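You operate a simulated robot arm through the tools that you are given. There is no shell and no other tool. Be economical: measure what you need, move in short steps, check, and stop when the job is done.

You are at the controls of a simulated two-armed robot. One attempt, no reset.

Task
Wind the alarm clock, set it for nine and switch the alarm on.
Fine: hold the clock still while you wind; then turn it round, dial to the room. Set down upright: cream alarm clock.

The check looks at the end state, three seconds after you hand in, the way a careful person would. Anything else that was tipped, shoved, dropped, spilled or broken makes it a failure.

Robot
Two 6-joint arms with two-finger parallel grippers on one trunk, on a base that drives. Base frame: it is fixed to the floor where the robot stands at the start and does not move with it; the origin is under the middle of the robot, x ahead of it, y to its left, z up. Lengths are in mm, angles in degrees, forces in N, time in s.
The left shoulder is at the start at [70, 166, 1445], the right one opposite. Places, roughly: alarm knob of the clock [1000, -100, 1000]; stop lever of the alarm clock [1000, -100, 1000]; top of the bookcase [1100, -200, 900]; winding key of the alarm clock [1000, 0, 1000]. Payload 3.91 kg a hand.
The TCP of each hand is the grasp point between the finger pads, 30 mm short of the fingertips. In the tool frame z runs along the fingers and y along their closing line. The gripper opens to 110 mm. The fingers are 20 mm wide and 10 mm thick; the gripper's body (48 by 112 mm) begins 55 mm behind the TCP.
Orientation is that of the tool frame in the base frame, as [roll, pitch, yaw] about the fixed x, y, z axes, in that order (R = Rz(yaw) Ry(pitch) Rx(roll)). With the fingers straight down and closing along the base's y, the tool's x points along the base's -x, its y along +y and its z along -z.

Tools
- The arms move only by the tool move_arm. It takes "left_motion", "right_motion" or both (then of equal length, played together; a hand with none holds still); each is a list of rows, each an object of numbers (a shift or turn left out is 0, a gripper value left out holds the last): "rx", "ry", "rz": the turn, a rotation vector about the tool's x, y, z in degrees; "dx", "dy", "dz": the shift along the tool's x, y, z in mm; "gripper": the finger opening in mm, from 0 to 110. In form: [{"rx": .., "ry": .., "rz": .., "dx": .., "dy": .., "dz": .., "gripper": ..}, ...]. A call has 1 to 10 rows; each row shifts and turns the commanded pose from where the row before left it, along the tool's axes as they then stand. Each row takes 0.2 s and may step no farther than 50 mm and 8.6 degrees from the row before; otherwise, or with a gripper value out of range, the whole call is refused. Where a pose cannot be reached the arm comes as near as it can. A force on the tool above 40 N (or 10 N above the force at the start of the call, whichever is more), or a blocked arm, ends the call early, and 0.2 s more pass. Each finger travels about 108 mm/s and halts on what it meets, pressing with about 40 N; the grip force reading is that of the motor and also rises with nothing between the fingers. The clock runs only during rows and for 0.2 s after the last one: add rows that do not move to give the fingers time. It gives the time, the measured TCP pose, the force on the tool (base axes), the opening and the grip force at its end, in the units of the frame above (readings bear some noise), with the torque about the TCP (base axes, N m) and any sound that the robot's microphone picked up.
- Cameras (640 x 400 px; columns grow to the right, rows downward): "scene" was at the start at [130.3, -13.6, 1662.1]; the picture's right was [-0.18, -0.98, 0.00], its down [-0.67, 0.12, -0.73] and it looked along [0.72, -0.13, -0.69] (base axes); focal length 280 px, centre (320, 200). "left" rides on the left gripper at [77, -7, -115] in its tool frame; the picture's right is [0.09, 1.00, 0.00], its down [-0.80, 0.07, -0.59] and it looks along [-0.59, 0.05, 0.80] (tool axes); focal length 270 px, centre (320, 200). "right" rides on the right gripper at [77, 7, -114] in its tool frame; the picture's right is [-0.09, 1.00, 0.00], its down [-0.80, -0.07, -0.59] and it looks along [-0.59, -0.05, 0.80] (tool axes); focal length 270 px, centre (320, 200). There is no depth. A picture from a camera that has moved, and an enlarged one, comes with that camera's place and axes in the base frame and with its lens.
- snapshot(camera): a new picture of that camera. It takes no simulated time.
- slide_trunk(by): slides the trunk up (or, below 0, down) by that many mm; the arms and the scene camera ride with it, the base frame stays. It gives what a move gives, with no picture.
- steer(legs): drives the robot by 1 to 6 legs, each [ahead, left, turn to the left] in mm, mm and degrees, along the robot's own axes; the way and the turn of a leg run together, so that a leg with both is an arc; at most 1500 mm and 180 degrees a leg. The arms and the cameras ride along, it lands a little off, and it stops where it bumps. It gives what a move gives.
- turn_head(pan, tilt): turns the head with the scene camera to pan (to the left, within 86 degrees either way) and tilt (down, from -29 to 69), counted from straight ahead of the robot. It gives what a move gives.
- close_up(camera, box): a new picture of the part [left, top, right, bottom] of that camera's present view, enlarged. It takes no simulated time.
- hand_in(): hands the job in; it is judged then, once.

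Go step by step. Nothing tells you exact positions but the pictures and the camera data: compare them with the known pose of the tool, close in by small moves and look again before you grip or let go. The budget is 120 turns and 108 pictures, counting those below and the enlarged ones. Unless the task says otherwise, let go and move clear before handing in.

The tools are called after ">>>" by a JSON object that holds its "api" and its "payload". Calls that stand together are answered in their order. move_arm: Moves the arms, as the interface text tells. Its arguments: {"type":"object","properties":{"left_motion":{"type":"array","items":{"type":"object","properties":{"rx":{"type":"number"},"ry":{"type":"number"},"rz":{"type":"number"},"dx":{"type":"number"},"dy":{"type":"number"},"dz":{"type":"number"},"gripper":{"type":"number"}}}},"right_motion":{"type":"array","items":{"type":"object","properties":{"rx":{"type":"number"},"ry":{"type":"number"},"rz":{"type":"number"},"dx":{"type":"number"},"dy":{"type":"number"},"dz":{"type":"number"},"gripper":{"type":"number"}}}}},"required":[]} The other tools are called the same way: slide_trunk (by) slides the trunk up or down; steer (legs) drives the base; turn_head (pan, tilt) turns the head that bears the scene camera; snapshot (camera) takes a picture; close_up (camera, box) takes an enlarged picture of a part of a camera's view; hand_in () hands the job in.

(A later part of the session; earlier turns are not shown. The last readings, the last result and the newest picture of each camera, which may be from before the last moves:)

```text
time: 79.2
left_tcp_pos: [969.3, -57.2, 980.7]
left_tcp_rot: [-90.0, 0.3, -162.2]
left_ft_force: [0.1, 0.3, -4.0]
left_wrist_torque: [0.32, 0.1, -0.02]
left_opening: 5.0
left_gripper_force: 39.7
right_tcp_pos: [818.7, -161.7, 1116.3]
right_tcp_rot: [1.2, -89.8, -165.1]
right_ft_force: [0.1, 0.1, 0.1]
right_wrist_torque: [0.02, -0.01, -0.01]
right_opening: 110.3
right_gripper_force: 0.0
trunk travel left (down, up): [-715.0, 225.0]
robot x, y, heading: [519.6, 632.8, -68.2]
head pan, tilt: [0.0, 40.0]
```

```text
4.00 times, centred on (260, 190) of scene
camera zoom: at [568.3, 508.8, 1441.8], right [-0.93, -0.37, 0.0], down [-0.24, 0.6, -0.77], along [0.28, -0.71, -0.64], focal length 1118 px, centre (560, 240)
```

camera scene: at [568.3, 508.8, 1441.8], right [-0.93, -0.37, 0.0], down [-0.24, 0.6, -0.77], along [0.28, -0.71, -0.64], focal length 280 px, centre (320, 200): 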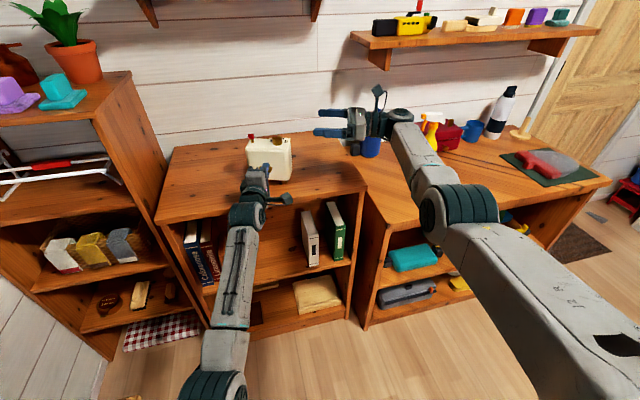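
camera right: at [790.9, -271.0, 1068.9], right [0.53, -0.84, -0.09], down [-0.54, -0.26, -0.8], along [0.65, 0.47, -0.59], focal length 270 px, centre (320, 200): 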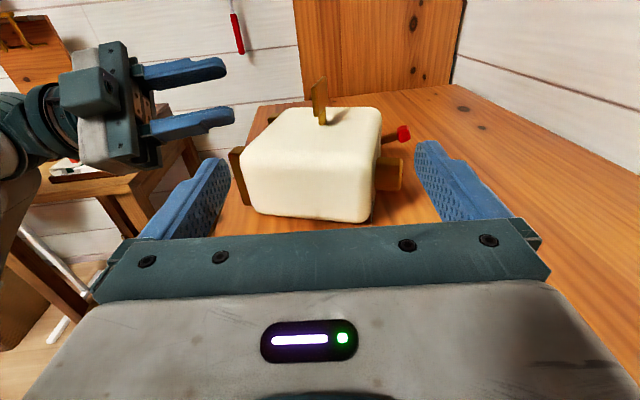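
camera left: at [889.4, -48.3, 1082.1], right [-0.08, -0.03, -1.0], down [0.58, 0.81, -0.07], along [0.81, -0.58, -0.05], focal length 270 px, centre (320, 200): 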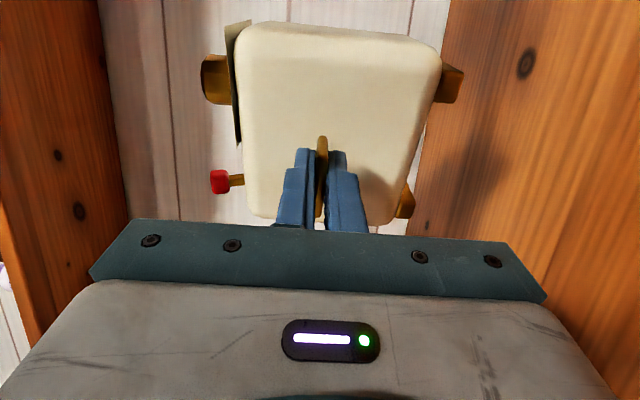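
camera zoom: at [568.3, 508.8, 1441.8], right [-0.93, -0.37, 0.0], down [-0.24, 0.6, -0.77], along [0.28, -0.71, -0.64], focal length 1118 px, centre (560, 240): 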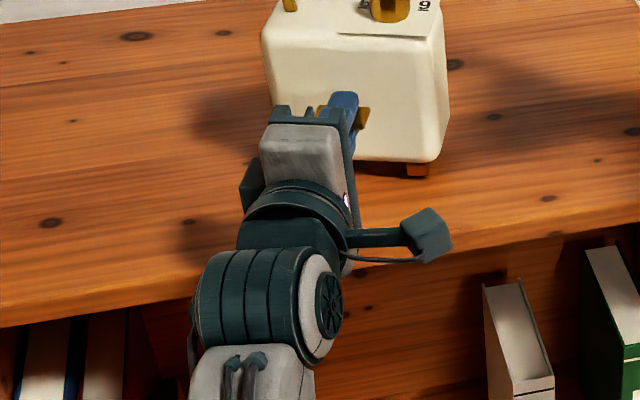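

The feet are about 25 mm above the top. I back 20 mm more so the gripper body clears the front edge, then lower gently.

>>> {"api": "steer", "payload": {"legs": [[-20, 0, 0]]}}

>>> {"api": "slide_trunk", "payload": {"by": -18}}

>>> {"api": "close_up", "payload": {"camera": "scene", "box": [200, 140, 320, 240]}}

>>> {"api": "snapshot", "payload": {"camera": "left"}}

```text
time: 80.0
left_tcp_pos: [963.3, -42.8, 978.6]
left_tcp_rot: [-90.2, 0.1, -162.1]
left_ft_force: [-0.2, 0.9, -3.2]
left_wrist_torque: [0.29, 0.08, 0.02]
left_opening: 5.3
left_gripper_force: 40.3
right_tcp_pos: [812.4, -146.0, 1112.0]
right_tcp_rot: [-80.5, -89.7, -83.3]
right_ft_force: [0.1, -0.5, -0.4]
right_wrist_torque: [0.01, -0.02, 0.01]
right_opening: 110.3
right_gripper_force: 0.1
trunk travel left (down, up): [-715.0, 225.0]
robot x, y, heading: [508.8, 649.1, -68.3]
head pan, tilt: [0.0, 40.0]
```

```text
time: 80.6
left_tcp_pos: [958.9, -35.8, 975.1]
left_tcp_rot: [-89.1, 0.1, -162.2]
left_ft_force: [1.8, 3.1, 30.0]
left_wrist_torque: [-1.17, -0.41, 0.24]
left_opening: 5.1
left_gripper_force: 40.0
right_tcp_pos: [808.2, -137.9, 1103.2]
right_tcp_rot: [63.6, -89.7, 132.7]
right_ft_force: [0.8, 0.9, 0.3]
right_wrist_torque: [0.03, 0.01, 0.0]
right_opening: 110.1
right_gripper_force: 0.1
trunk travel left (down, up): [-697.0, 243.0]
robot x, y, heading: [513.7, 650.2, -68.2]
head pan, tilt: [0.0, 40.0]
```

```text
4.00 times, centred on (260, 190) of scene
camera zoom: at [557.3, 534.3, 1425.1], right [-0.93, -0.37, 0.0], down [-0.24, 0.59, -0.77], along [0.29, -0.71, -0.64], focal length 1118 px, centre (560, 240)
```

zoom: 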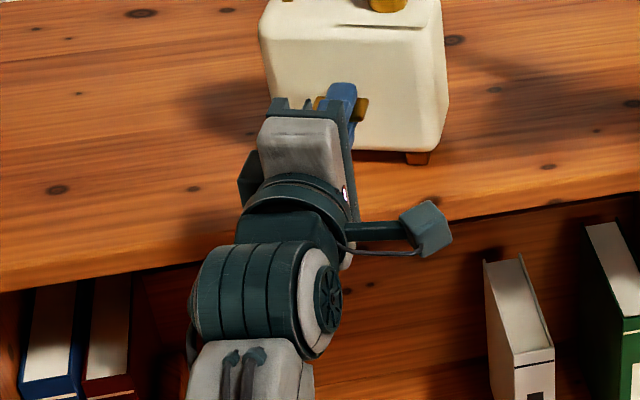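

```text
48 pictures are left
camera left: at [851.0, 49.5, 979.1], right [-0.07, -0.04, -1.0], down [0.58, 0.81, -0.08], along [0.81, -0.58, -0.03], focal length 270 px, centre (320, 200)
```

left: 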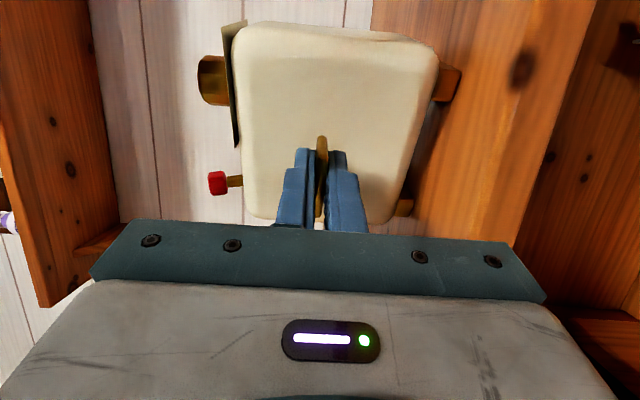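

The torque shows contact about 40 mm ahead of the grip: the clock's rear feet are on the top. I check the settled reading and ease off.

>>> {"api": "move_arm", "payload": {"left_motion": [{}]}}

```text
time: 81.0
left_tcp_pos: [960.2, -35.2, 973.8]
left_tcp_rot: [-89.0, 0.2, -162.1]
left_ft_force: [2.3, 3.3, 33.9]
left_wrist_torque: [-1.31, -0.49, 0.13]
left_opening: 5.5
left_gripper_force: 40.4
right_tcp_pos: [807.3, -136.8, 1104.8]
right_tcp_rot: [66.0, -89.5, 130.3]
right_ft_force: [0.5, 0.9, -0.3]
right_wrist_torque: [0.01, -0.03, 0.04]
right_opening: 110.1
right_gripper_force: 0.0
trunk travel left (down, up): [-697.0, 243.0]
robot x, y, heading: [510.8, 654.8, -68.2]
head pan, tilt: [0.0, 40.0]
```

I raise the trunk 10 mm to take the pressure off.

>>> {"api": "slide_trunk", "payload": {"by": 9}}

>>> {"api": "move_arm", "payload": {"left_motion": [{}]}}

>>> {"api": "snapshot", "payload": {"camera": "right"}}

```text
time: 81.6
left_tcp_pos: [961.3, -36.5, 975.9]
left_tcp_rot: [-89.7, 0.2, -162.1]
left_ft_force: [2.8, 2.9, 20.9]
left_wrist_torque: [-0.73, -0.29, 0.17]
left_opening: 5.5
left_gripper_force: 39.6
right_tcp_pos: [808.9, -140.1, 1110.3]
right_tcp_rot: [59.7, -89.9, 136.5]
right_ft_force: [0.7, -0.7, 0.2]
right_wrist_torque: [0.02, -0.01, -0.03]
right_opening: 110.0
right_gripper_force: 0.2
trunk travel left (down, up): [-706.0, 234.0]
robot x, y, heading: [510.0, 650.7, -68.0]
head pan, tilt: [0.0, 40.0]
```

```text
time: 82.0
left_tcp_pos: [960.3, -35.1, 977.3]
left_tcp_rot: [-89.7, 0.2, -162.1]
left_ft_force: [2.0, 2.0, 20.9]
left_wrist_torque: [-0.74, -0.25, 0.15]
left_opening: 5.3
left_gripper_force: 39.4
right_tcp_pos: [808.4, -140.2, 1110.3]
right_tcp_rot: [59.3, -89.8, 136.9]
right_ft_force: [0.0, -0.4, -0.9]
right_wrist_torque: [0.0, -0.01, -0.01]
right_opening: 110.2
right_gripper_force: 0.0
trunk travel left (down, up): [-706.0, 234.0]
robot x, y, heading: [511.3, 652.7, -68.1]
head pan, tilt: [0.0, 40.0]
```

```text
47 pictures are left
camera right: at [701.0, -176.8, 1188.0], right [0.28, -0.96, -0.08], down [-0.59, -0.1, -0.8], along [0.76, 0.27, -0.59], focal length 270 px, centre (320, 200)
```

right: 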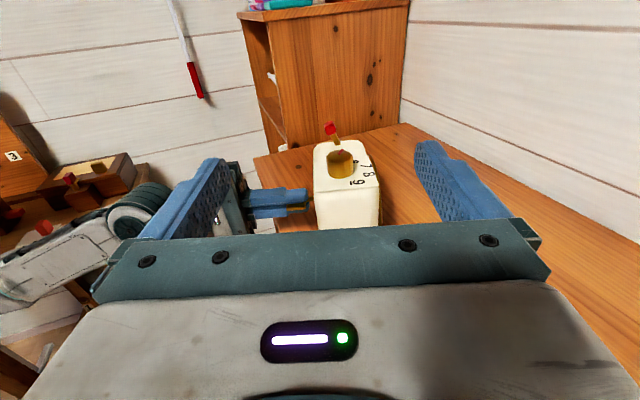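

Still 21 N; I raise 11 mm more.

>>> {"api": "slide_trunk", "payload": {"by": 11}}

>>> {"api": "move_arm", "payload": {"left_motion": [{}]}}

>>> {"api": "close_up", "payload": {"camera": "right", "box": [200, 90, 420, 240]}}

```text
time: 82.6
left_tcp_pos: [961.3, -39.8, 978.3]
left_tcp_rot: [-90.5, 0.0, -162.2]
left_ft_force: [-0.3, 0.5, -4.0]
left_wrist_torque: [0.28, 0.13, 0.0]
left_opening: 5.3
left_gripper_force: 39.9
right_tcp_pos: [810.3, -145.1, 1117.2]
right_tcp_rot: [-52.5, -90.0, -111.3]
right_ft_force: [-0.6, -0.1, 0.1]
right_wrist_torque: [-0.01, -0.01, -0.01]
right_opening: 110.2
right_gripper_force: 0.1
trunk travel left (down, up): [-717.0, 223.0]
robot x, y, heading: [515.8, 649.4, -68.3]
head pan, tilt: [0.0, 40.0]
```

```text
time: 83.0
left_tcp_pos: [961.5, -40.1, 982.2]
left_tcp_rot: [-90.0, 0.2, -162.2]
left_ft_force: [-0.9, 0.2, -3.5]
left_wrist_torque: [0.29, 0.12, 0.0]
left_opening: 5.3
left_gripper_force: 40.0
right_tcp_pos: [811.3, -143.9, 1118.2]
right_tcp_rot: [-47.5, -89.9, -116.3]
right_ft_force: [0.3, -0.7, -0.2]
right_wrist_torque: [-0.02, -0.01, 0.0]
right_opening: 109.9
right_gripper_force: 0.0
trunk travel left (down, up): [-717.0, 223.0]
robot x, y, heading: [511.7, 651.9, -68.1]
head pan, tilt: [0.0, 40.0]
```

```text
2.67 times, centred on (310, 165) of right
camera zoom: at [702.8, -181.1, 1195.3], right [0.28, -0.96, -0.09], down [-0.59, -0.1, -0.8], along [0.76, 0.28, -0.59], focal length 721 px, centre (347, 293)
```

zoom: 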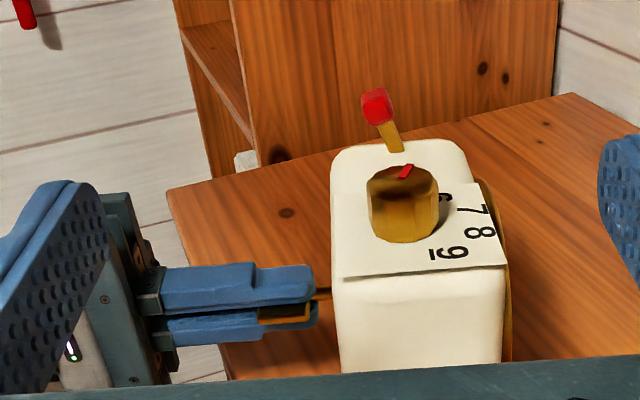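

The clock hangs just above the top, upright. To bring it within the right hand's reach I lift slightly, draw the left arm in 60 mm and drive 60 mm ahead.

>>> {"api": "slide_trunk", "payload": {"by": 25}}

>>> {"api": "move_arm", "payload": {"left_motion": [{"dz": -20}, {"dz": -20}, {"dz": -20}, {}]}}

>>> {"api": "snapshot", "payload": {"camera": "left"}}

```text
time: 83.7
left_tcp_pos: [962.0, -41.2, 1007.3]
left_tcp_rot: [-90.0, 0.2, -162.1]
left_ft_force: [0.7, -0.4, -4.1]
left_wrist_torque: [0.3, 0.08, 0.01]
left_opening: 5.3
left_gripper_force: 39.9
right_tcp_pos: [810.6, -144.1, 1142.9]
right_tcp_rot: [-54.8, -89.8, -109.0]
right_ft_force: [0.4, 0.6, -0.8]
right_wrist_torque: [-0.01, 0.0, 0.01]
right_opening: 110.2
right_gripper_force: 0.0
trunk travel left (down, up): [-742.0, 198.0]
robot x, y, heading: [514.0, 652.4, -68.1]
head pan, tilt: [0.0, 40.0]
```

```text
time: 84.7
left_tcp_pos: [943.7, 17.2, 1008.3]
left_tcp_rot: [-89.9, 0.2, -162.1]
left_ft_force: [-0.6, 0.4, -4.2]
left_wrist_torque: [0.29, 0.08, -0.02]
left_opening: 5.3
left_gripper_force: 39.7
right_tcp_pos: [809.6, -142.7, 1143.1]
right_tcp_rot: [-49.2, -90.0, -114.6]
right_ft_force: [-0.2, -0.3, -0.3]
right_wrist_torque: [-0.01, 0.01, -0.01]
right_opening: 110.2
right_gripper_force: 0.0
trunk travel left (down, up): [-742.0, 198.0]
robot x, y, heading: [509.2, 653.4, -68.1]
head pan, tilt: [0.0, 40.0]
```

```text
45 pictures are left
camera left: at [834.7, 102.4, 1015.0], right [-0.08, -0.03, -1.0], down [0.58, 0.81, -0.07], along [0.81, -0.58, -0.05], focal length 270 px, centre (320, 200)
```

left: 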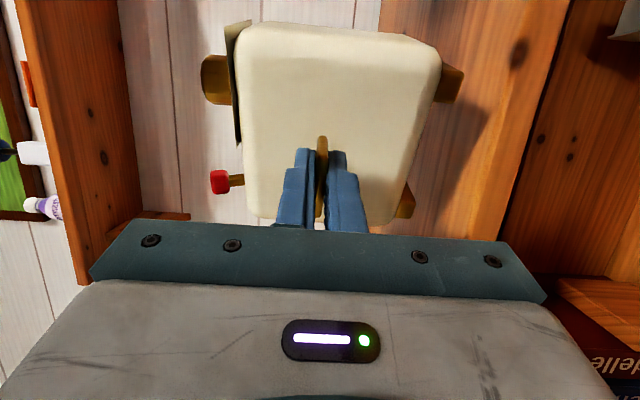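

Works smoothly. I drive 75 mm ahead and lower to just touching.

>>> {"api": "steer", "payload": {"legs": [[75, 0, 0]]}}

>>> {"api": "slide_trunk", "payload": {"by": -31}}

>>> {"api": "move_arm", "payload": {"right_motion": [{"dy": -19, "dx": -20}, {"dy": -18, "dx": -20}, {"dx": -20}]}}

>>> {"api": "snapshot", "payload": {"camera": "right"}}

```text
time: 85.7
left_tcp_pos: [970.4, -48.8, 1010.6]
left_tcp_rot: [-89.9, 0.1, -162.1]
left_ft_force: [-0.6, 0.1, -3.9]
left_wrist_torque: [0.28, 0.09, -0.01]
left_opening: 5.3
left_gripper_force: 39.5
right_tcp_pos: [837.9, -210.2, 1146.0]
right_tcp_rot: [42.6, -89.9, 153.6]
right_ft_force: [0.3, 0.2, 0.6]
right_wrist_torque: [0.03, 0.0, 0.0]
right_opening: 110.0
right_gripper_force: 0.0
trunk travel left (down, up): [-742.0, 198.0]
robot x, y, heading: [539.3, 580.2, -68.1]
head pan, tilt: [0.0, 40.0]
```

```text
time: 86.5
left_tcp_pos: [971.7, -52.9, 977.3]
left_tcp_rot: [-90.0, 0.1, -162.1]
left_ft_force: [-0.2, 0.8, -4.8]
left_wrist_torque: [0.3, 0.1, -0.03]
left_opening: 5.4
left_gripper_force: 40.2
right_tcp_pos: [837.5, -212.7, 1110.7]
right_tcp_rot: [-36.4, -89.9, -127.3]
right_ft_force: [0.8, -0.5, 0.5]
right_wrist_torque: [0.01, 0.03, 0.0]
right_opening: 110.3
right_gripper_force: 0.1
trunk travel left (down, up): [-711.0, 229.0]
robot x, y, heading: [534.1, 584.1, -68.0]
head pan, tilt: [0.0, 40.0]
```

```text
time: 87.3
left_tcp_pos: [971.6, -51.8, 976.2]
left_tcp_rot: [-90.0, 0.2, -162.1]
left_ft_force: [-0.3, -0.9, -4.0]
left_wrist_torque: [0.27, 0.08, 0.01]
left_opening: 5.4
left_gripper_force: 40.0
right_tcp_pos: [829.3, -175.7, 1051.5]
right_tcp_rot: [-37.8, -89.9, -125.8]
right_ft_force: [0.6, -0.7, 0.1]
right_wrist_torque: [0.0, -0.01, 0.02]
right_opening: 109.9
right_gripper_force: 0.0
trunk travel left (down, up): [-711.0, 229.0]
robot x, y, heading: [541.0, 585.3, -67.9]
head pan, tilt: [0.0, 40.0]
```

```text
44 pictures are left
camera right: at [722.0, -214.0, 1129.1], right [0.28, -0.96, -0.09], down [-0.59, -0.1, -0.8], along [0.76, 0.28, -0.59], focal length 270 px, centre (320, 200)
```

right: 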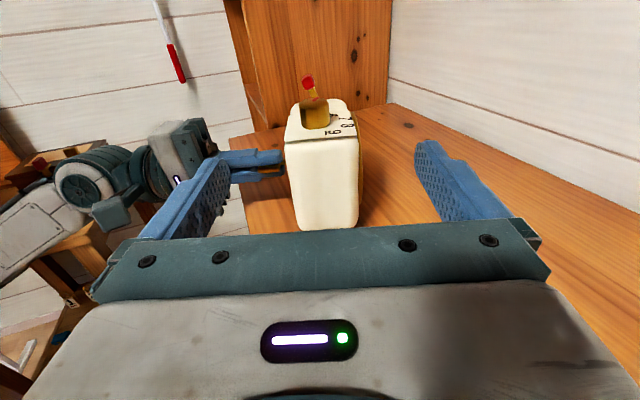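

The right gripper is centred on the clock's end. I lower it to z≈985 and advance over the end.

>>> {"api": "move_arm", "payload": {"right_motion": [{"dx": -33}, {"dx": -33}, {"dz": 35}, {"dz": 35}, {"dz": 30}, {}]}}

>>> {"api": "snapshot", "payload": {"camera": "right"}}

>>> {"api": "close_up", "payload": {"camera": "scene", "box": [210, 120, 370, 240]}}

```text
time: 88.7
left_tcp_pos: [971.3, -51.5, 978.1]
left_tcp_rot: [-89.9, 0.2, -162.0]
left_ft_force: [-0.8, 0.6, -4.8]
left_wrist_torque: [0.29, 0.12, -0.03]
left_opening: 5.3
left_gripper_force: 40.2
right_tcp_pos: [916.8, -141.5, 986.8]
right_tcp_rot: [-38.6, -89.9, -125.4]
right_ft_force: [0.1, -0.2, 0.7]
right_wrist_torque: [0.01, 0.01, 0.06]
right_opening: 109.8
right_gripper_force: 0.1
right hand out of reach, approached as far as the arm can: row 4, 5
trunk travel left (down, up): [-711.0, 229.0]
robot x, y, heading: [539.8, 581.6, -68.0]
head pan, tilt: [0.0, 40.0]
```

```text
43 pictures are left
camera right: at [810.2, -179.8, 1065.5], right [0.28, -0.96, -0.09], down [-0.59, -0.1, -0.8], along [0.76, 0.27, -0.59], focal length 270 px, centre (320, 200)
```

right: 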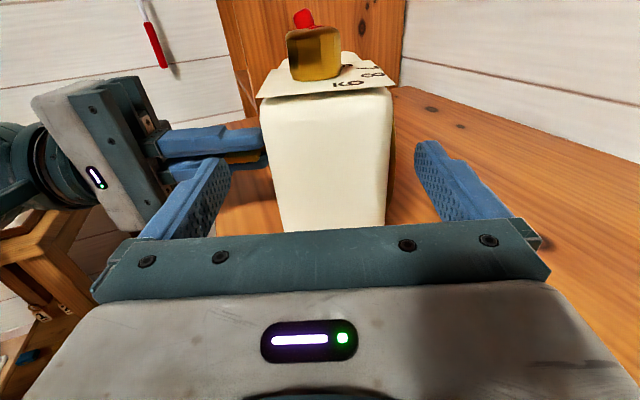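

```text
3.33 times, centred on (290, 180) of scene
camera zoom: at [588.5, 457.7, 1437.7], right [-0.93, -0.37, 0.0], down [-0.24, 0.6, -0.77], along [0.29, -0.71, -0.64], focal length 932 px, centre (420, 267)
```

zoom: 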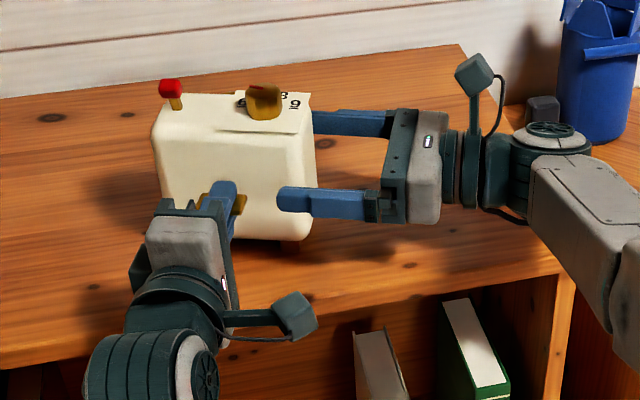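

The right fingers straddle the clock's end with about 28 mm overlap, clear of the key. I close them.

>>> {"api": "move_arm", "payload": {"right_motion": [{"gripper": 0}, {}, {}, {}]}}

>>> {"api": "close_up", "payload": {"camera": "scene", "box": [210, 120, 370, 240]}}

```text
time: 89.7
left_tcp_pos: [972.7, -50.4, 976.5]
left_tcp_rot: [-90.1, 0.3, -162.2]
left_ft_force: [6.3, 26.4, -5.2]
left_wrist_torque: [0.02, 0.03, 0.24]
left_opening: 5.6
left_gripper_force: 40.0
right_tcp_pos: [915.9, -144.7, 988.7]
right_tcp_rot: [-35.7, -90.0, -128.4]
right_ft_force: [-6.8, -27.1, 1.1]
right_wrist_torque: [0.09, 0.06, -1.12]
right_opening: 71.6
right_gripper_force: 39.8
trunk travel left (down, up): [-711.0, 229.0]
robot x, y, heading: [538.9, 585.0, -68.2]
head pan, tilt: [0.0, 40.0]
```

```text
3.33 times, centred on (290, 180) of scene
camera zoom: at [588.8, 457.9, 1437.7], right [-0.93, -0.37, 0.0], down [-0.24, 0.6, -0.77], along [0.29, -0.71, -0.64], focal length 932 px, centre (420, 267)
```

zoom: 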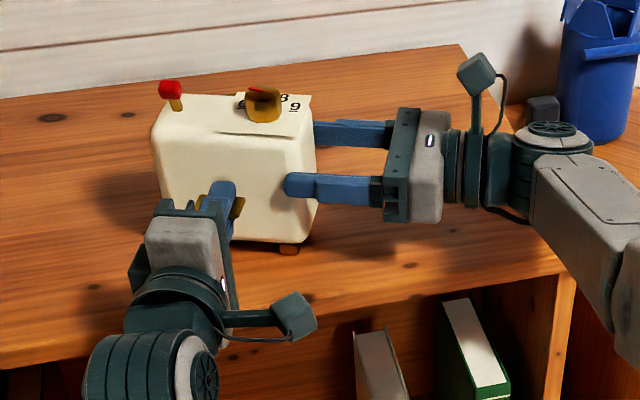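

The grip is off-centre by a few mm, giving a 27 N push-pull; I shift the right hand forward to relax it.

>>> {"api": "move_arm", "payload": {"right_motion": [{"dy": 4}, {"dy": 4}, {}]}}

```text
time: 90.5
left_tcp_pos: [970.5, -50.7, 978.1]
left_tcp_rot: [-90.0, 0.1, -162.2]
left_ft_force: [-0.3, 19.4, 0.9]
left_wrist_torque: [0.04, 0.04, 0.07]
left_opening: 5.3
left_gripper_force: 39.5
right_tcp_pos: [916.4, -144.1, 989.6]
right_tcp_rot: [-86.2, -89.9, -77.6]
right_ft_force: [0.3, -19.3, -0.2]
right_wrist_torque: [-0.49, 0.32, -1.18]
right_opening: 71.8
right_gripper_force: 40.0
right hand out of reach, approached as far as the arm can: row 1, 2
trunk travel left (down, up): [-711.0, 229.0]
robot x, y, heading: [539.7, 585.3, -68.1]
head pan, tilt: [0.0, 40.0]
```

The right arm is at its reach limit, so I ease the left hand back instead.

>>> {"api": "move_arm", "payload": {"left_motion": [{"dz": -4}, {"dz": -3}, {}]}}

```text
time: 91.3
left_tcp_pos: [968.5, -45.0, 978.1]
left_tcp_rot: [-90.1, 0.0, -162.2]
left_ft_force: [3.2, -26.6, 2.1]
left_wrist_torque: [0.19, 0.02, 0.07]
left_opening: 5.6
left_gripper_force: 39.6
right_tcp_pos: [918.7, -141.3, 989.4]
right_tcp_rot: [-66.8, -89.8, -96.7]
right_ft_force: [-3.6, 27.1, -1.9]
right_wrist_torque: [-0.15, 0.41, 1.64]
right_opening: 71.6
right_gripper_force: 39.8
trunk travel left (down, up): [-711.0, 229.0]
robot x, y, heading: [538.9, 581.6, -68.2]
head pan, tilt: [0.0, 40.0]
```

>>> {"api": "move_arm", "payload": {"left_motion": [{"dz": 4}, {}]}}

```text
time: 91.9
left_tcp_pos: [970.2, -48.7, 978.6]
left_tcp_rot: [-90.0, 0.1, -162.1]
left_ft_force: [-15.9, -8.0, 7.3]
left_wrist_torque: [-0.26, -0.09, -1.1]
left_opening: 5.4
left_gripper_force: 40.0
right_tcp_pos: [916.4, -145.3, 989.8]
right_tcp_rot: [-65.3, -89.9, -98.7]
right_ft_force: [15.7, 9.0, -8.0]
right_wrist_torque: [-0.46, 0.65, -0.01]
right_opening: 71.9
right_gripper_force: 40.5
trunk travel left (down, up): [-711.0, 229.0]
robot x, y, heading: [541.9, 583.0, -68.2]
head pan, tilt: [0.0, 40.0]
```

Residual forces are small enough. I try winding clockwise (seen from behind) by a few steps and listen.

>>> {"api": "move_arm", "payload": {"left_motion": [{"rz": 8}, {"rz": 8}, {"rz": 8}, {}]}}

>>> {"api": "close_up", "payload": {"camera": "scene", "box": [210, 120, 370, 240]}}

```text
time: 92.9
left_tcp_pos: [971.3, -47.8, 977.4]
left_tcp_rot: [-90.0, 24.3, -162.1]
left_ft_force: [-10.3, -13.0, 3.5]
left_wrist_torque: [-0.45, -0.19, -0.43]
left_opening: 5.1
left_gripper_force: 39.4
right_tcp_pos: [917.4, -143.6, 990.6]
right_tcp_rot: [-46.0, -90.0, -117.7]
right_ft_force: [11.0, 13.4, -2.3]
right_wrist_torque: [0.26, 0.51, 0.06]
right_opening: 71.7
right_gripper_force: 39.4
trunk travel left (down, up): [-711.0, 229.0]
robot x, y, heading: [539.7, 580.8, -68.3]
head pan, tilt: [0.0, 40.0]
```

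```text
3.33 times, centred on (290, 180) of scene
camera zoom: at [588.9, 457.9, 1437.7], right [-0.93, -0.37, 0.0], down [-0.24, 0.6, -0.77], along [0.28, -0.71, -0.64], focal length 932 px, centre (420, 267)
```

zoom: 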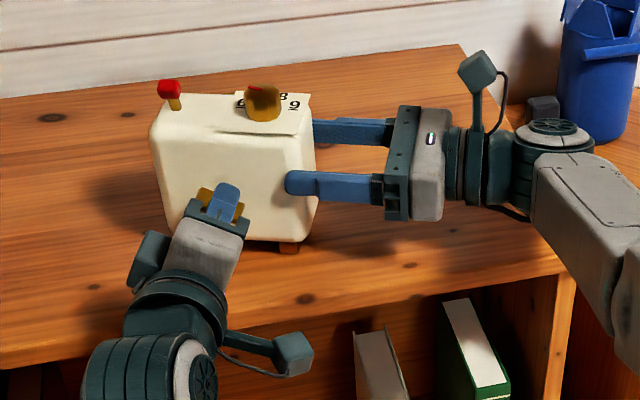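

The key turns freely with the clock held still. I go on with the stroke.

>>> {"api": "move_arm", "payload": {"left_motion": [{"rz": 8}, {"rz": 8}, {"rz": 8}, {"rz": 8}, {"rz": 8}, {"rz": 8}, {"rz": 8}, {"rz": 8}, {"rz": 8}]}}

>>> {"api": "close_up", "payload": {"camera": "scene", "box": [210, 120, 370, 240]}}

```text
time: 94.9
left_tcp_pos: [970.6, -46.9, 976.4]
left_tcp_rot: [90.7, 83.5, 18.6]
left_ft_force: [11.1, -0.2, -7.4]
left_wrist_torque: [-0.05, -0.01, -0.12]
left_opening: 5.1
left_gripper_force: 40.3
right_tcp_pos: [914.6, -144.5, 991.9]
right_tcp_rot: [25.5, -89.9, 170.6]
right_ft_force: [-10.4, -0.8, 3.1]
right_wrist_torque: [0.58, 0.08, 1.17]
right_opening: 71.9
right_gripper_force: 40.2
trunk travel left (down, up): [-711.0, 229.0]
robot x, y, heading: [542.3, 583.6, -68.2]
head pan, tilt: [0.0, 40.0]
```

```text
3.33 times, centred on (290, 180) of scene
camera zoom: at [588.8, 457.9, 1437.7], right [-0.93, -0.37, 0.0], down [-0.24, 0.6, -0.77], along [0.28, -0.71, -0.64], focal length 932 px, centre (420, 267)
```

zoom: 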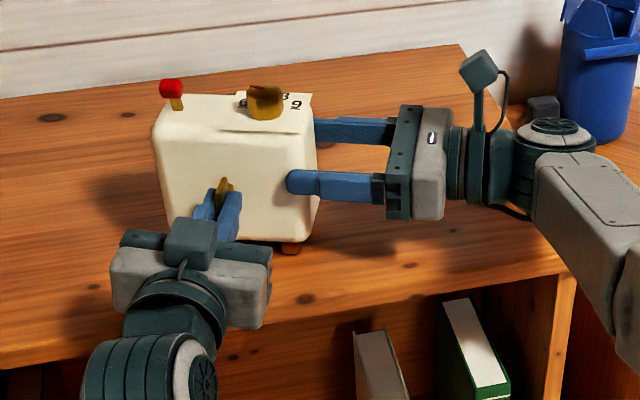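

The key has turned about 96°. I continue the stroke.

>>> {"api": "move_arm", "payload": {"left_motion": [{"rz": 8}, {"rz": 8}, {"rz": 8}, {"rz": 8}, {"rz": 8}, {"rz": 8}, {"rz": 8}, {"rz": 8}, {"rz": 8}, {"rz": 8}]}}

```text
time: 97.1
left_tcp_pos: [970.8, -46.9, 978.3]
left_tcp_rot: [90.0, 3.7, 17.9]
left_ft_force: [8.7, 24.8, -2.2]
left_wrist_torque: [0.29, 0.1, -0.15]
left_opening: 5.3
left_gripper_force: 39.4
right_tcp_pos: [916.1, -144.1, 988.9]
right_tcp_rot: [-54.8, -90.0, -109.2]
right_ft_force: [-8.6, -25.4, -0.3]
right_wrist_torque: [-0.43, 0.17, -0.41]
right_opening: 71.8
right_gripper_force: 40.0
trunk travel left (down, up): [-711.0, 229.0]
robot x, y, heading: [539.7, 584.6, -67.8]
head pan, tilt: [0.0, 40.0]
```

About 176° so far, no sound yet. I continue as far as the wrist allows.

>>> {"api": "move_arm", "payload": {"left_motion": [{"rz": 8}, {"rz": 8}, {"rz": 8}, {"rz": 8}, {"rz": 8}, {"rz": 8}, {"rz": 8}, {"rz": 8}]}}

>>> {"api": "snapshot", "payload": {"camera": "scene"}}

```text
time: 98.9
left_tcp_pos: [969.5, -48.1, 979.0]
left_tcp_rot: [89.8, -60.1, 18.1]
left_ft_force: [2.9, 5.1, 4.4]
left_wrist_torque: [-0.7, 1.54, -0.6]
left_opening: 19.8
left_gripper_force: 39.7
right_tcp_pos: [916.4, -143.1, 990.4]
right_tcp_rot: [-59.9, -89.9, -103.9]
right_ft_force: [-2.5, -5.6, -6.3]
right_wrist_torque: [0.18, -0.94, 0.52]
right_opening: 72.0
right_gripper_force: 39.5
trunk travel left (down, up): [-711.0, 229.0]
robot x, y, heading: [537.5, 580.1, -68.1]
head pan, tilt: [0.0, 40.0]
```

```text
38 pictures are left
camera scene: at [588.5, 458.2, 1437.7], right [-0.93, -0.37, 0.0], down [-0.24, 0.6, -0.77], along [0.29, -0.71, -0.64], focal length 280 px, centre (320, 200)
```

scene: 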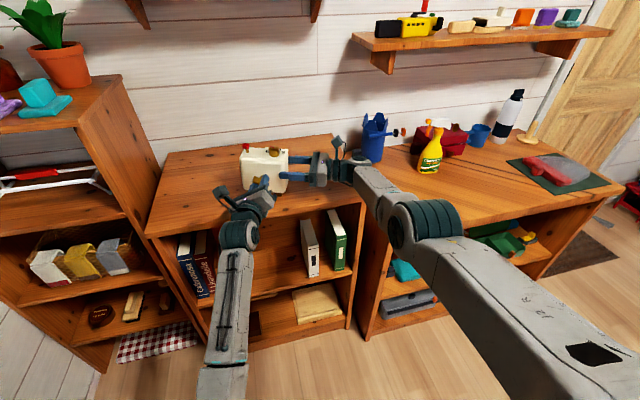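

The key came to a firm stop (torque 1.7 Nm, fingers spreading): it is wound to its end. I release it and look.

>>> {"api": "move_arm", "payload": {"left_motion": [{"gripper": 60}, {}, {}]}}

>>> {"api": "close_up", "payload": {"camera": "scene", "box": [210, 120, 370, 240]}}

>>> {"api": "snapshot", "payload": {"camera": "left"}}

```text
time: 99.7
left_tcp_pos: [969.9, -48.4, 976.7]
left_tcp_rot: [90.0, -60.2, 17.8]
left_ft_force: [0.0, 0.3, -0.4]
left_wrist_torque: [0.02, 0.02, 0.0]
left_opening: 60.1
left_gripper_force: 0.1
right_tcp_pos: [916.1, -143.8, 989.7]
right_tcp_rot: [-47.9, -89.8, -116.0]
right_ft_force: [-0.6, 0.0, -3.7]
right_wrist_torque: [-0.12, 0.29, -0.03]
right_opening: 71.8
right_gripper_force: 40.5
trunk travel left (down, up): [-711.0, 229.0]
robot x, y, heading: [539.1, 584.6, -67.8]
head pan, tilt: [0.0, 40.0]
```

```text
3.33 times, centred on (290, 180) of scene
camera zoom: at [589.0, 457.9, 1437.7], right [-0.93, -0.37, 0.0], down [-0.24, 0.6, -0.77], along [0.28, -0.71, -0.64], focal length 932 px, centre (420, 267)
```

zoom: 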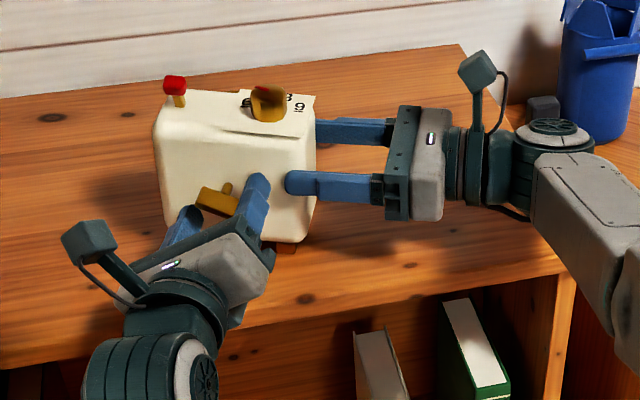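

```text
36 pictures are left
camera left: at [976.7, 74.0, 1040.5], right [-0.78, -0.25, 0.57], down [-0.62, 0.42, -0.66], along [-0.08, -0.87, -0.49], focal length 270 px, centre (320, 200)
```

left: 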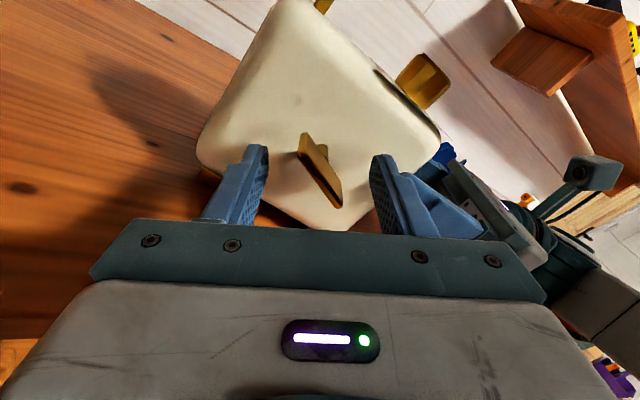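

The key stays put, without springing back. I re-grip it at its present angle and test once more whether it is truly at its stop.

>>> {"api": "move_arm", "payload": {"left_motion": [{"rz": -8}, {"rz": -8}, {"rz": -8}, {"rz": -8}, {"rz": -8}, {"gripper": 0}, {}, {}, {"rz": 6}, {"rz": 6}]}}

>>> {"api": "close_up", "payload": {"camera": "left", "box": [160, 60, 480, 260]}}

```text
time: 101.9
left_tcp_pos: [970.6, -47.4, 978.7]
left_tcp_rot: [89.7, -32.2, 18.1]
left_ft_force: [-4.9, 2.8, 11.4]
left_wrist_torque: [-0.61, 0.77, -0.55]
left_opening: 7.6
left_gripper_force: 40.4
right_tcp_pos: [916.1, -144.7, 989.4]
right_tcp_rot: [-73.3, -89.9, -90.6]
right_ft_force: [6.3, -4.0, -13.4]
right_wrist_torque: [-0.56, -0.02, -0.18]
right_opening: 71.6
right_gripper_force: 39.8
trunk travel left (down, up): [-711.0, 229.0]
robot x, y, heading: [538.9, 582.6, -68.0]
head pan, tilt: [0.0, 40.0]
```

```text
2.00 times, centred on (320, 160) of left
camera zoom: at [1000.1, 81.5, 1013.7], right [-0.43, -0.14, 0.89], down [-0.86, 0.34, -0.37], along [-0.26, -0.93, -0.27], focal length 541 px, centre (320, 280)
```

zoom: 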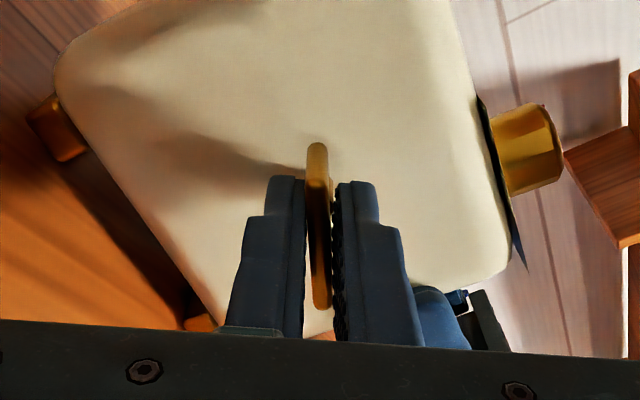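

The key is firmly at its stop, so it is wound. I open and withdraw the left hand in small steps.

>>> {"api": "move_arm", "payload": {"left_motion": [{"rz": -6, "gripper": 45}, {}, {"dz": -12}, {"dz": -14}, {"dz": -14}, {"dz": -14}, {"dz": -14}]}}

>>> {"api": "snapshot", "payload": {"camera": "scene"}}

```text
time: 103.5
left_tcp_pos: [949.7, 15.9, 976.0]
left_tcp_rot: [90.0, -26.2, 17.9]
left_ft_force: [0.5, 0.4, 0.4]
left_wrist_torque: [0.03, 0.01, 0.01]
left_opening: 45.0
left_gripper_force: 0.0
right_tcp_pos: [916.2, -144.7, 989.8]
right_tcp_rot: [-27.3, -89.9, -136.4]
right_ft_force: [-0.1, 0.4, -4.2]
right_wrist_torque: [-0.1, 0.25, -0.03]
right_opening: 71.7
right_gripper_force: 39.8
trunk travel left (down, up): [-711.0, 229.0]
robot x, y, heading: [535.9, 585.5, -67.9]
head pan, tilt: [0.0, 40.0]
```

```text
34 pictures are left
camera scene: at [588.6, 458.5, 1437.8], right [-0.93, -0.37, 0.0], down [-0.24, 0.6, -0.77], along [0.29, -0.71, -0.64], focal length 280 px, centre (320, 200)
```

scene: 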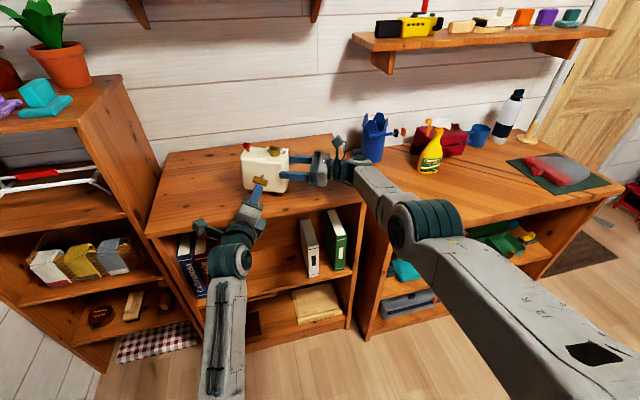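

The clock is held alone by the right hand, key wound. Neat trick: I raise it a little and roll it in the right hand so its top faces the robot; then the left hand can reach knob and lever straight on.

>>> {"api": "slide_trunk", "payload": {"by": 60}}

>>> {"api": "move_arm", "payload": {"right_motion": [{"rz": -7.5}, {"rz": -7.5}, {"rz": -7.5}, {"rz": -7.5}, {"rz": -7.5}, {"rz": -7.5}]}}

>>> {"api": "snapshot", "payload": {"camera": "scene"}}

```text
time: 104.5
left_tcp_pos: [949.7, 15.8, 1036.5]
left_tcp_rot: [89.9, -26.2, 17.9]
left_ft_force: [-0.8, 0.5, -0.6]
left_wrist_torque: [0.0, 0.0, -0.01]
left_opening: 44.7
left_gripper_force: 0.1
right_tcp_pos: [915.6, -143.9, 1050.3]
right_tcp_rot: [-57.9, -89.9, -106.0]
right_ft_force: [0.3, 0.2, -3.0]
right_wrist_torque: [-0.12, 0.3, -0.02]
right_opening: 71.4
right_gripper_force: 40.3
trunk travel left (down, up): [-771.0, 169.0]
robot x, y, heading: [541.0, 583.5, -68.1]
head pan, tilt: [0.0, 40.0]
```

```text
time: 105.9
left_tcp_pos: [949.2, 15.4, 1036.5]
left_tcp_rot: [89.9, -26.3, 17.9]
left_ft_force: [0.7, 0.1, 0.9]
left_wrist_torque: [-0.02, -0.02, 0.02]
left_opening: 45.0
left_gripper_force: 0.0
right_tcp_pos: [916.1, -142.0, 1049.6]
right_tcp_rot: [89.9, -44.9, 106.2]
right_ft_force: [-0.8, 0.2, -3.6]
right_wrist_torque: [-0.07, 0.31, -0.01]
right_opening: 71.8
right_gripper_force: 40.5
trunk travel left (down, up): [-771.0, 169.0]
robot x, y, heading: [537.9, 584.6, -67.7]
head pan, tilt: [0.0, 40.0]
```

```text
33 pictures are left
camera scene: at [588.9, 457.9, 1497.7], right [-0.93, -0.37, 0.0], down [-0.24, 0.6, -0.77], along [0.28, -0.71, -0.64], focal length 280 px, centre (320, 200)
```

scene: 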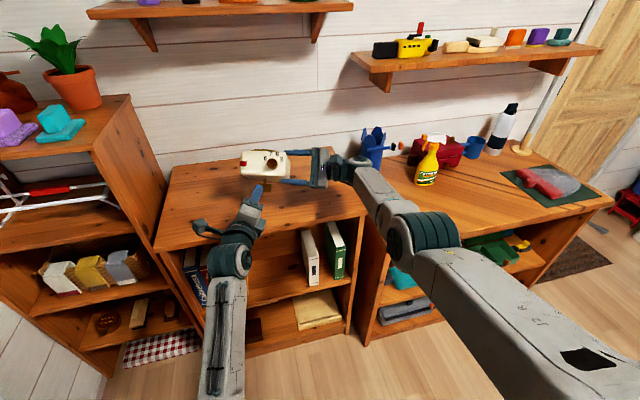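

Works as hoped. I finish the roll and take a close look at the clock's top.

>>> {"api": "move_arm", "payload": {"right_motion": [{"rz": -7.5}, {"rz": -7.5}, {"rz": -7.5}, {"rz": -7.5}, {"rz": -7.5}, {"rz": -7.5}, {}]}}

>>> {"api": "close_up", "payload": {"camera": "scene", "box": [220, 130, 320, 210]}}

>>> {"api": "snapshot", "payload": {"camera": "left"}}

```text
time: 107.5
left_tcp_pos: [950.0, 16.9, 1037.0]
left_tcp_rot: [90.0, -26.1, 18.0]
left_ft_force: [0.5, 0.9, -0.2]
left_wrist_torque: [0.01, -0.01, 0.01]
left_opening: 45.1
left_gripper_force: 0.1
right_tcp_pos: [915.9, -144.3, 1050.8]
right_tcp_rot: [89.8, 0.0, 106.1]
right_ft_force: [-0.2, -0.5, -4.6]
right_wrist_torque: [-0.04, 0.31, 0.01]
right_opening: 71.7
right_gripper_force: 39.4
trunk travel left (down, up): [-771.0, 169.0]
robot x, y, heading: [538.0, 581.2, -68.1]
head pan, tilt: [0.0, 40.0]
```

```text
5.00 times, centred on (270, 170) of scene
camera zoom: at [588.9, 457.9, 1497.7], right [-0.93, -0.37, 0.0], down [-0.24, 0.6, -0.77], along [0.28, -0.71, -0.64], focal length 1398 px, centre (570, 350)
```

zoom: 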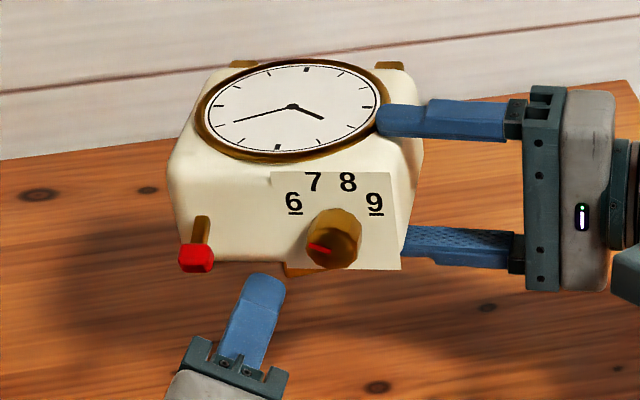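

```text
31 pictures are left
camera left: at [982.8, 146.6, 1064.1], right [-0.34, -0.11, 0.93], down [-0.9, 0.34, -0.29], along [-0.28, -0.94, -0.21], focal length 270 px, centre (320, 200)
```

left: 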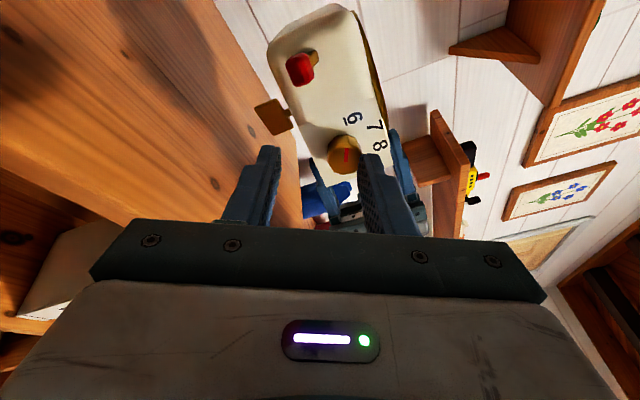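

The dial faces up and the scale is clear: the pointer is at 6 and 9 is about 145° clockwise. The knob is at about [948, -78, 1046]. I roll the left hand back so it has room for the stroke, and line it up.

>>> {"api": "move_arm", "payload": {"left_motion": [{"rz": -8.3, "gripper": 60}, {"rz": -8.3}, {"rz": -8.3}, {"rz": -8.3}, {"rz": -8.3}, {"rz": -8.3}, {"rz": -8.3}, {"rz": -8.3}, {"rz": -8.3}, {"rz": -8.3}]}}

>>> {"api": "move_arm", "payload": {"left_motion": [{"rz": -8.3}, {"rz": -8.3}, {"rz": -8.3}, {"rz": -8.3}, {"dy": -15.5, "dx": -4.5}, {"dy": -15.5, "dx": -4.5}, {"dz": 15}, {}]}}

>>> {"api": "snapshot", "payload": {"camera": "left"}}

```text
time: 109.7
left_tcp_pos: [949.4, 16.1, 1036.5]
left_tcp_rot: [90.0, 57.0, 17.8]
left_ft_force: [-0.2, 0.2, 0.7]
left_wrist_torque: [-0.01, -0.04, 0.01]
left_opening: 60.1
left_gripper_force: 0.1
right_tcp_pos: [916.6, -145.4, 1050.6]
right_tcp_rot: [89.9, -0.1, 106.1]
right_ft_force: [-0.1, 0.9, -4.3]
right_wrist_torque: [-0.05, 0.34, 0.01]
right_opening: 71.7
right_gripper_force: 40.3
trunk travel left (down, up): [-771.0, 169.0]
robot x, y, heading: [541.3, 587.2, -68.0]
head pan, tilt: [0.0, 40.0]
```

```text
time: 111.5
left_tcp_pos: [932.8, -2.0, 1035.4]
left_tcp_rot: [119.9, 88.4, 48.1]
left_ft_force: [-0.8, 0.3, -1.4]
left_wrist_torque: [0.01, 0.0, 0.01]
left_opening: 60.1
left_gripper_force: 0.0
right_tcp_pos: [916.7, -144.6, 1051.0]
right_tcp_rot: [89.9, -0.1, 106.1]
right_ft_force: [-0.2, 0.0, -3.1]
right_wrist_torque: [-0.05, 0.33, 0.01]
right_opening: 71.7
right_gripper_force: 40.4
trunk travel left (down, up): [-771.0, 169.0]
robot x, y, heading: [540.9, 582.5, -68.1]
head pan, tilt: [0.0, 40.0]
```

```text
30 pictures are left
camera left: at [891.2, 106.4, 959.3], right [0.95, 0.31, -0.06], down [-0.13, 0.57, 0.81], along [0.29, -0.76, 0.58], focal length 270 px, centre (320, 200)
```

left: 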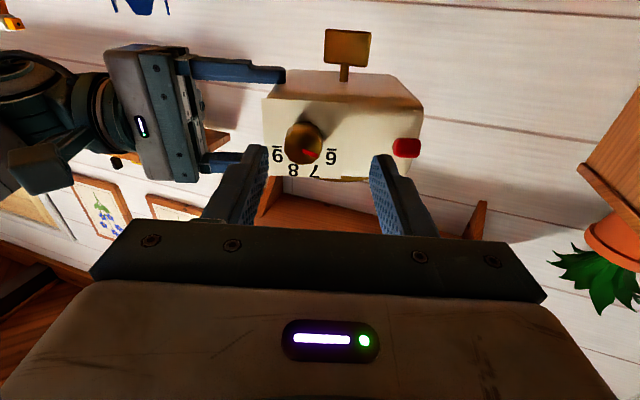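

The left camera shows the knob slightly right and above the hand's axis. I correct by 11 mm each and advance part way.

>>> {"api": "move_arm", "payload": {"left_motion": [{"dy": -11, "dx": -11}, {"dz": 15}, {"dz": 15}, {}]}}

>>> {"api": "snapshot", "payload": {"camera": "left"}}

```text
time: 112.7
left_tcp_pos: [942.4, -29.8, 1037.8]
left_tcp_rot: [117.6, 86.9, 46.3]
left_ft_force: [-0.2, 0.2, 0.5]
left_wrist_torque: [-0.04, 0.01, -0.02]
left_opening: 60.2
left_gripper_force: 0.1
right_tcp_pos: [916.0, -144.4, 1049.6]
right_tcp_rot: [90.0, -0.2, 106.0]
right_ft_force: [0.0, 0.5, -4.5]
right_wrist_torque: [-0.07, 0.32, 0.0]
right_opening: 71.8
right_gripper_force: 39.9
trunk travel left (down, up): [-771.0, 169.0]
robot x, y, heading: [535.9, 583.1, -68.0]
head pan, tilt: [0.0, 40.0]
stopped in row 4 (left hand): the arm was blocked; the commanded pose is now the measured one
```

```text
29 pictures are left
camera left: at [900.5, 79.1, 963.8], right [0.95, 0.32, -0.04], down [-0.15, 0.55, 0.82], along [0.29, -0.77, 0.57], focal length 270 px, centre (320, 200)
```

left: 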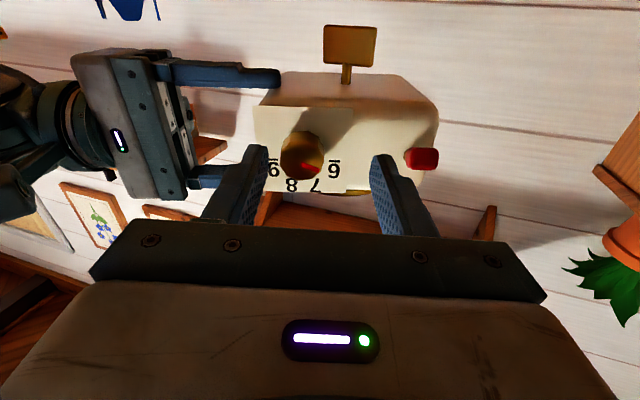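

The left arm will not go further right here, so I bring the clock to it with the right hand: 11 mm left and 9 mm down.

>>> {"api": "move_arm", "payload": {"right_motion": [{"dz": 5.5, "dy": -4.5}, {"dz": 5.5, "dy": -4.5}, {}]}}

>>> {"api": "snapshot", "payload": {"camera": "left"}}

```text
time: 113.5
left_tcp_pos: [939.6, -30.3, 1038.4]
left_tcp_rot: [117.2, 87.0, 45.9]
left_ft_force: [0.4, -0.9, 0.5]
left_wrist_torque: [0.0, 0.0, -0.04]
left_opening: 60.0
left_gripper_force: 0.0
right_tcp_pos: [923.1, -137.8, 1043.8]
right_tcp_rot: [90.0, -0.1, 106.1]
right_ft_force: [0.8, 0.8, -4.0]
right_wrist_torque: [-0.04, 0.3, -0.02]
right_opening: 71.5
right_gripper_force: 40.2
right hand out of reach, approached as far as the arm can: row 2
trunk travel left (down, up): [-771.0, 169.0]
robot x, y, heading: [534.8, 584.4, -68.3]
head pan, tilt: [0.0, 40.0]
```

```text
28 pictures are left
camera left: at [900.0, 79.0, 964.0], right [0.95, 0.32, -0.04], down [-0.15, 0.56, 0.82], along [0.29, -0.77, 0.57], focal length 270 px, centre (320, 200)
```

left: 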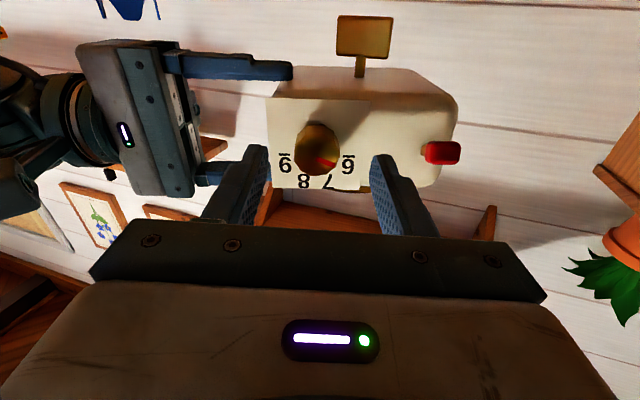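

The knob is now on the hand's axis. I advance 32 mm so the fingers straddle it.

>>> {"api": "move_arm", "payload": {"left_motion": [{"dz": 12}, {"dz": 10}, {"dz": 10}, {}]}}

>>> {"api": "snapshot", "payload": {"camera": "left"}}

>>> {"api": "close_up", "payload": {"camera": "scene", "box": [220, 130, 320, 210]}}

```text
time: 114.5
left_tcp_pos: [950.4, -60.5, 1040.6]
left_tcp_rot: [115.0, 87.3, 43.6]
left_ft_force: [-9.3, 25.7, 7.8]
left_wrist_torque: [-0.53, 0.07, -0.62]
left_opening: 61.6
left_gripper_force: 1.9
right_tcp_pos: [924.1, -139.6, 1043.0]
right_tcp_rot: [90.2, -0.1, 105.9]
right_ft_force: [8.8, -24.8, -12.4]
right_wrist_torque: [-0.19, 0.45, -0.79]
right_opening: 72.0
right_gripper_force: 40.2
trunk travel left (down, up): [-771.0, 169.0]
robot x, y, heading: [541.8, 583.8, -68.2]
head pan, tilt: [0.0, 40.0]
```

```text
27 pictures are left
camera left: at [909.9, 48.5, 965.0], right [0.95, 0.32, -0.05], down [-0.15, 0.56, 0.81], along [0.29, -0.76, 0.58], focal length 270 px, centre (320, 200)
```

left: 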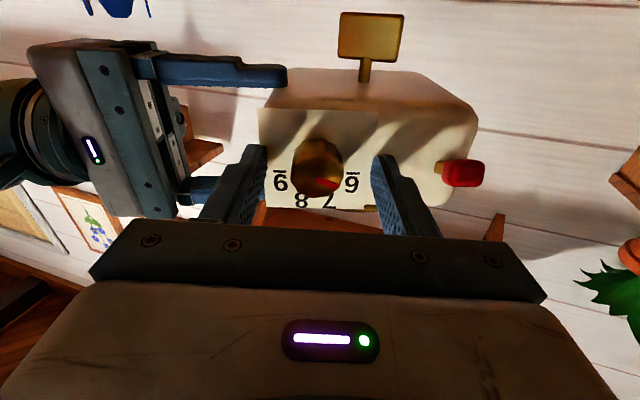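

```text
5.00 times, centred on (270, 170) of scene
camera zoom: at [588.9, 457.9, 1497.7], right [-0.93, -0.37, 0.0], down [-0.24, 0.6, -0.77], along [0.28, -0.71, -0.64], focal length 1398 px, centre (570, 350)
```

zoom: 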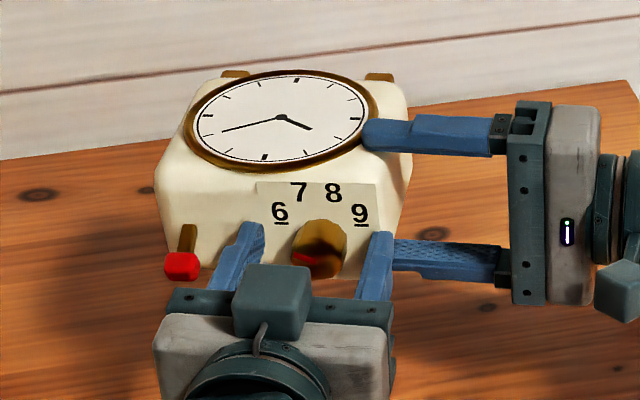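

The fingertips touch the clock's top (27 N). I back off 6 mm and close on the knob.

>>> {"api": "move_arm", "payload": {"left_motion": [{"dz": -6}, {}, {"gripper": 0}, {}, {}]}}

>>> {"api": "snapshot", "payload": {"camera": "left"}}

```text
time: 115.7
left_tcp_pos: [948.1, -54.4, 1037.0]
left_tcp_rot: [119.2, 87.1, 47.8]
left_ft_force: [10.4, -11.5, 0.7]
left_wrist_torque: [0.23, 0.11, 0.57]
left_opening: 28.2
left_gripper_force: 40.0
right_tcp_pos: [923.2, -137.2, 1044.5]
right_tcp_rot: [90.0, -0.2, 106.3]
right_ft_force: [-10.3, 11.9, -0.1]
right_wrist_torque: [0.16, 0.21, 0.51]
right_opening: 71.6
right_gripper_force: 40.0
trunk travel left (down, up): [-771.0, 169.0]
robot x, y, heading: [540.9, 584.1, -67.9]
head pan, tilt: [0.0, 40.0]
```

```text
25 pictures are left
camera left: at [907.5, 54.2, 963.1], right [0.95, 0.32, -0.04], down [-0.15, 0.56, 0.82], along [0.29, -0.77, 0.57], focal length 270 px, centre (320, 200)
```

left: 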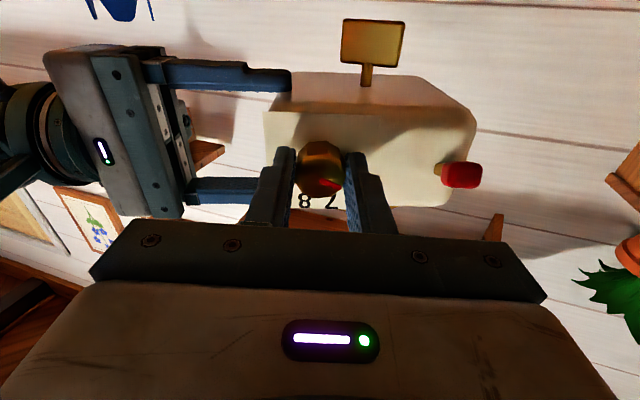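

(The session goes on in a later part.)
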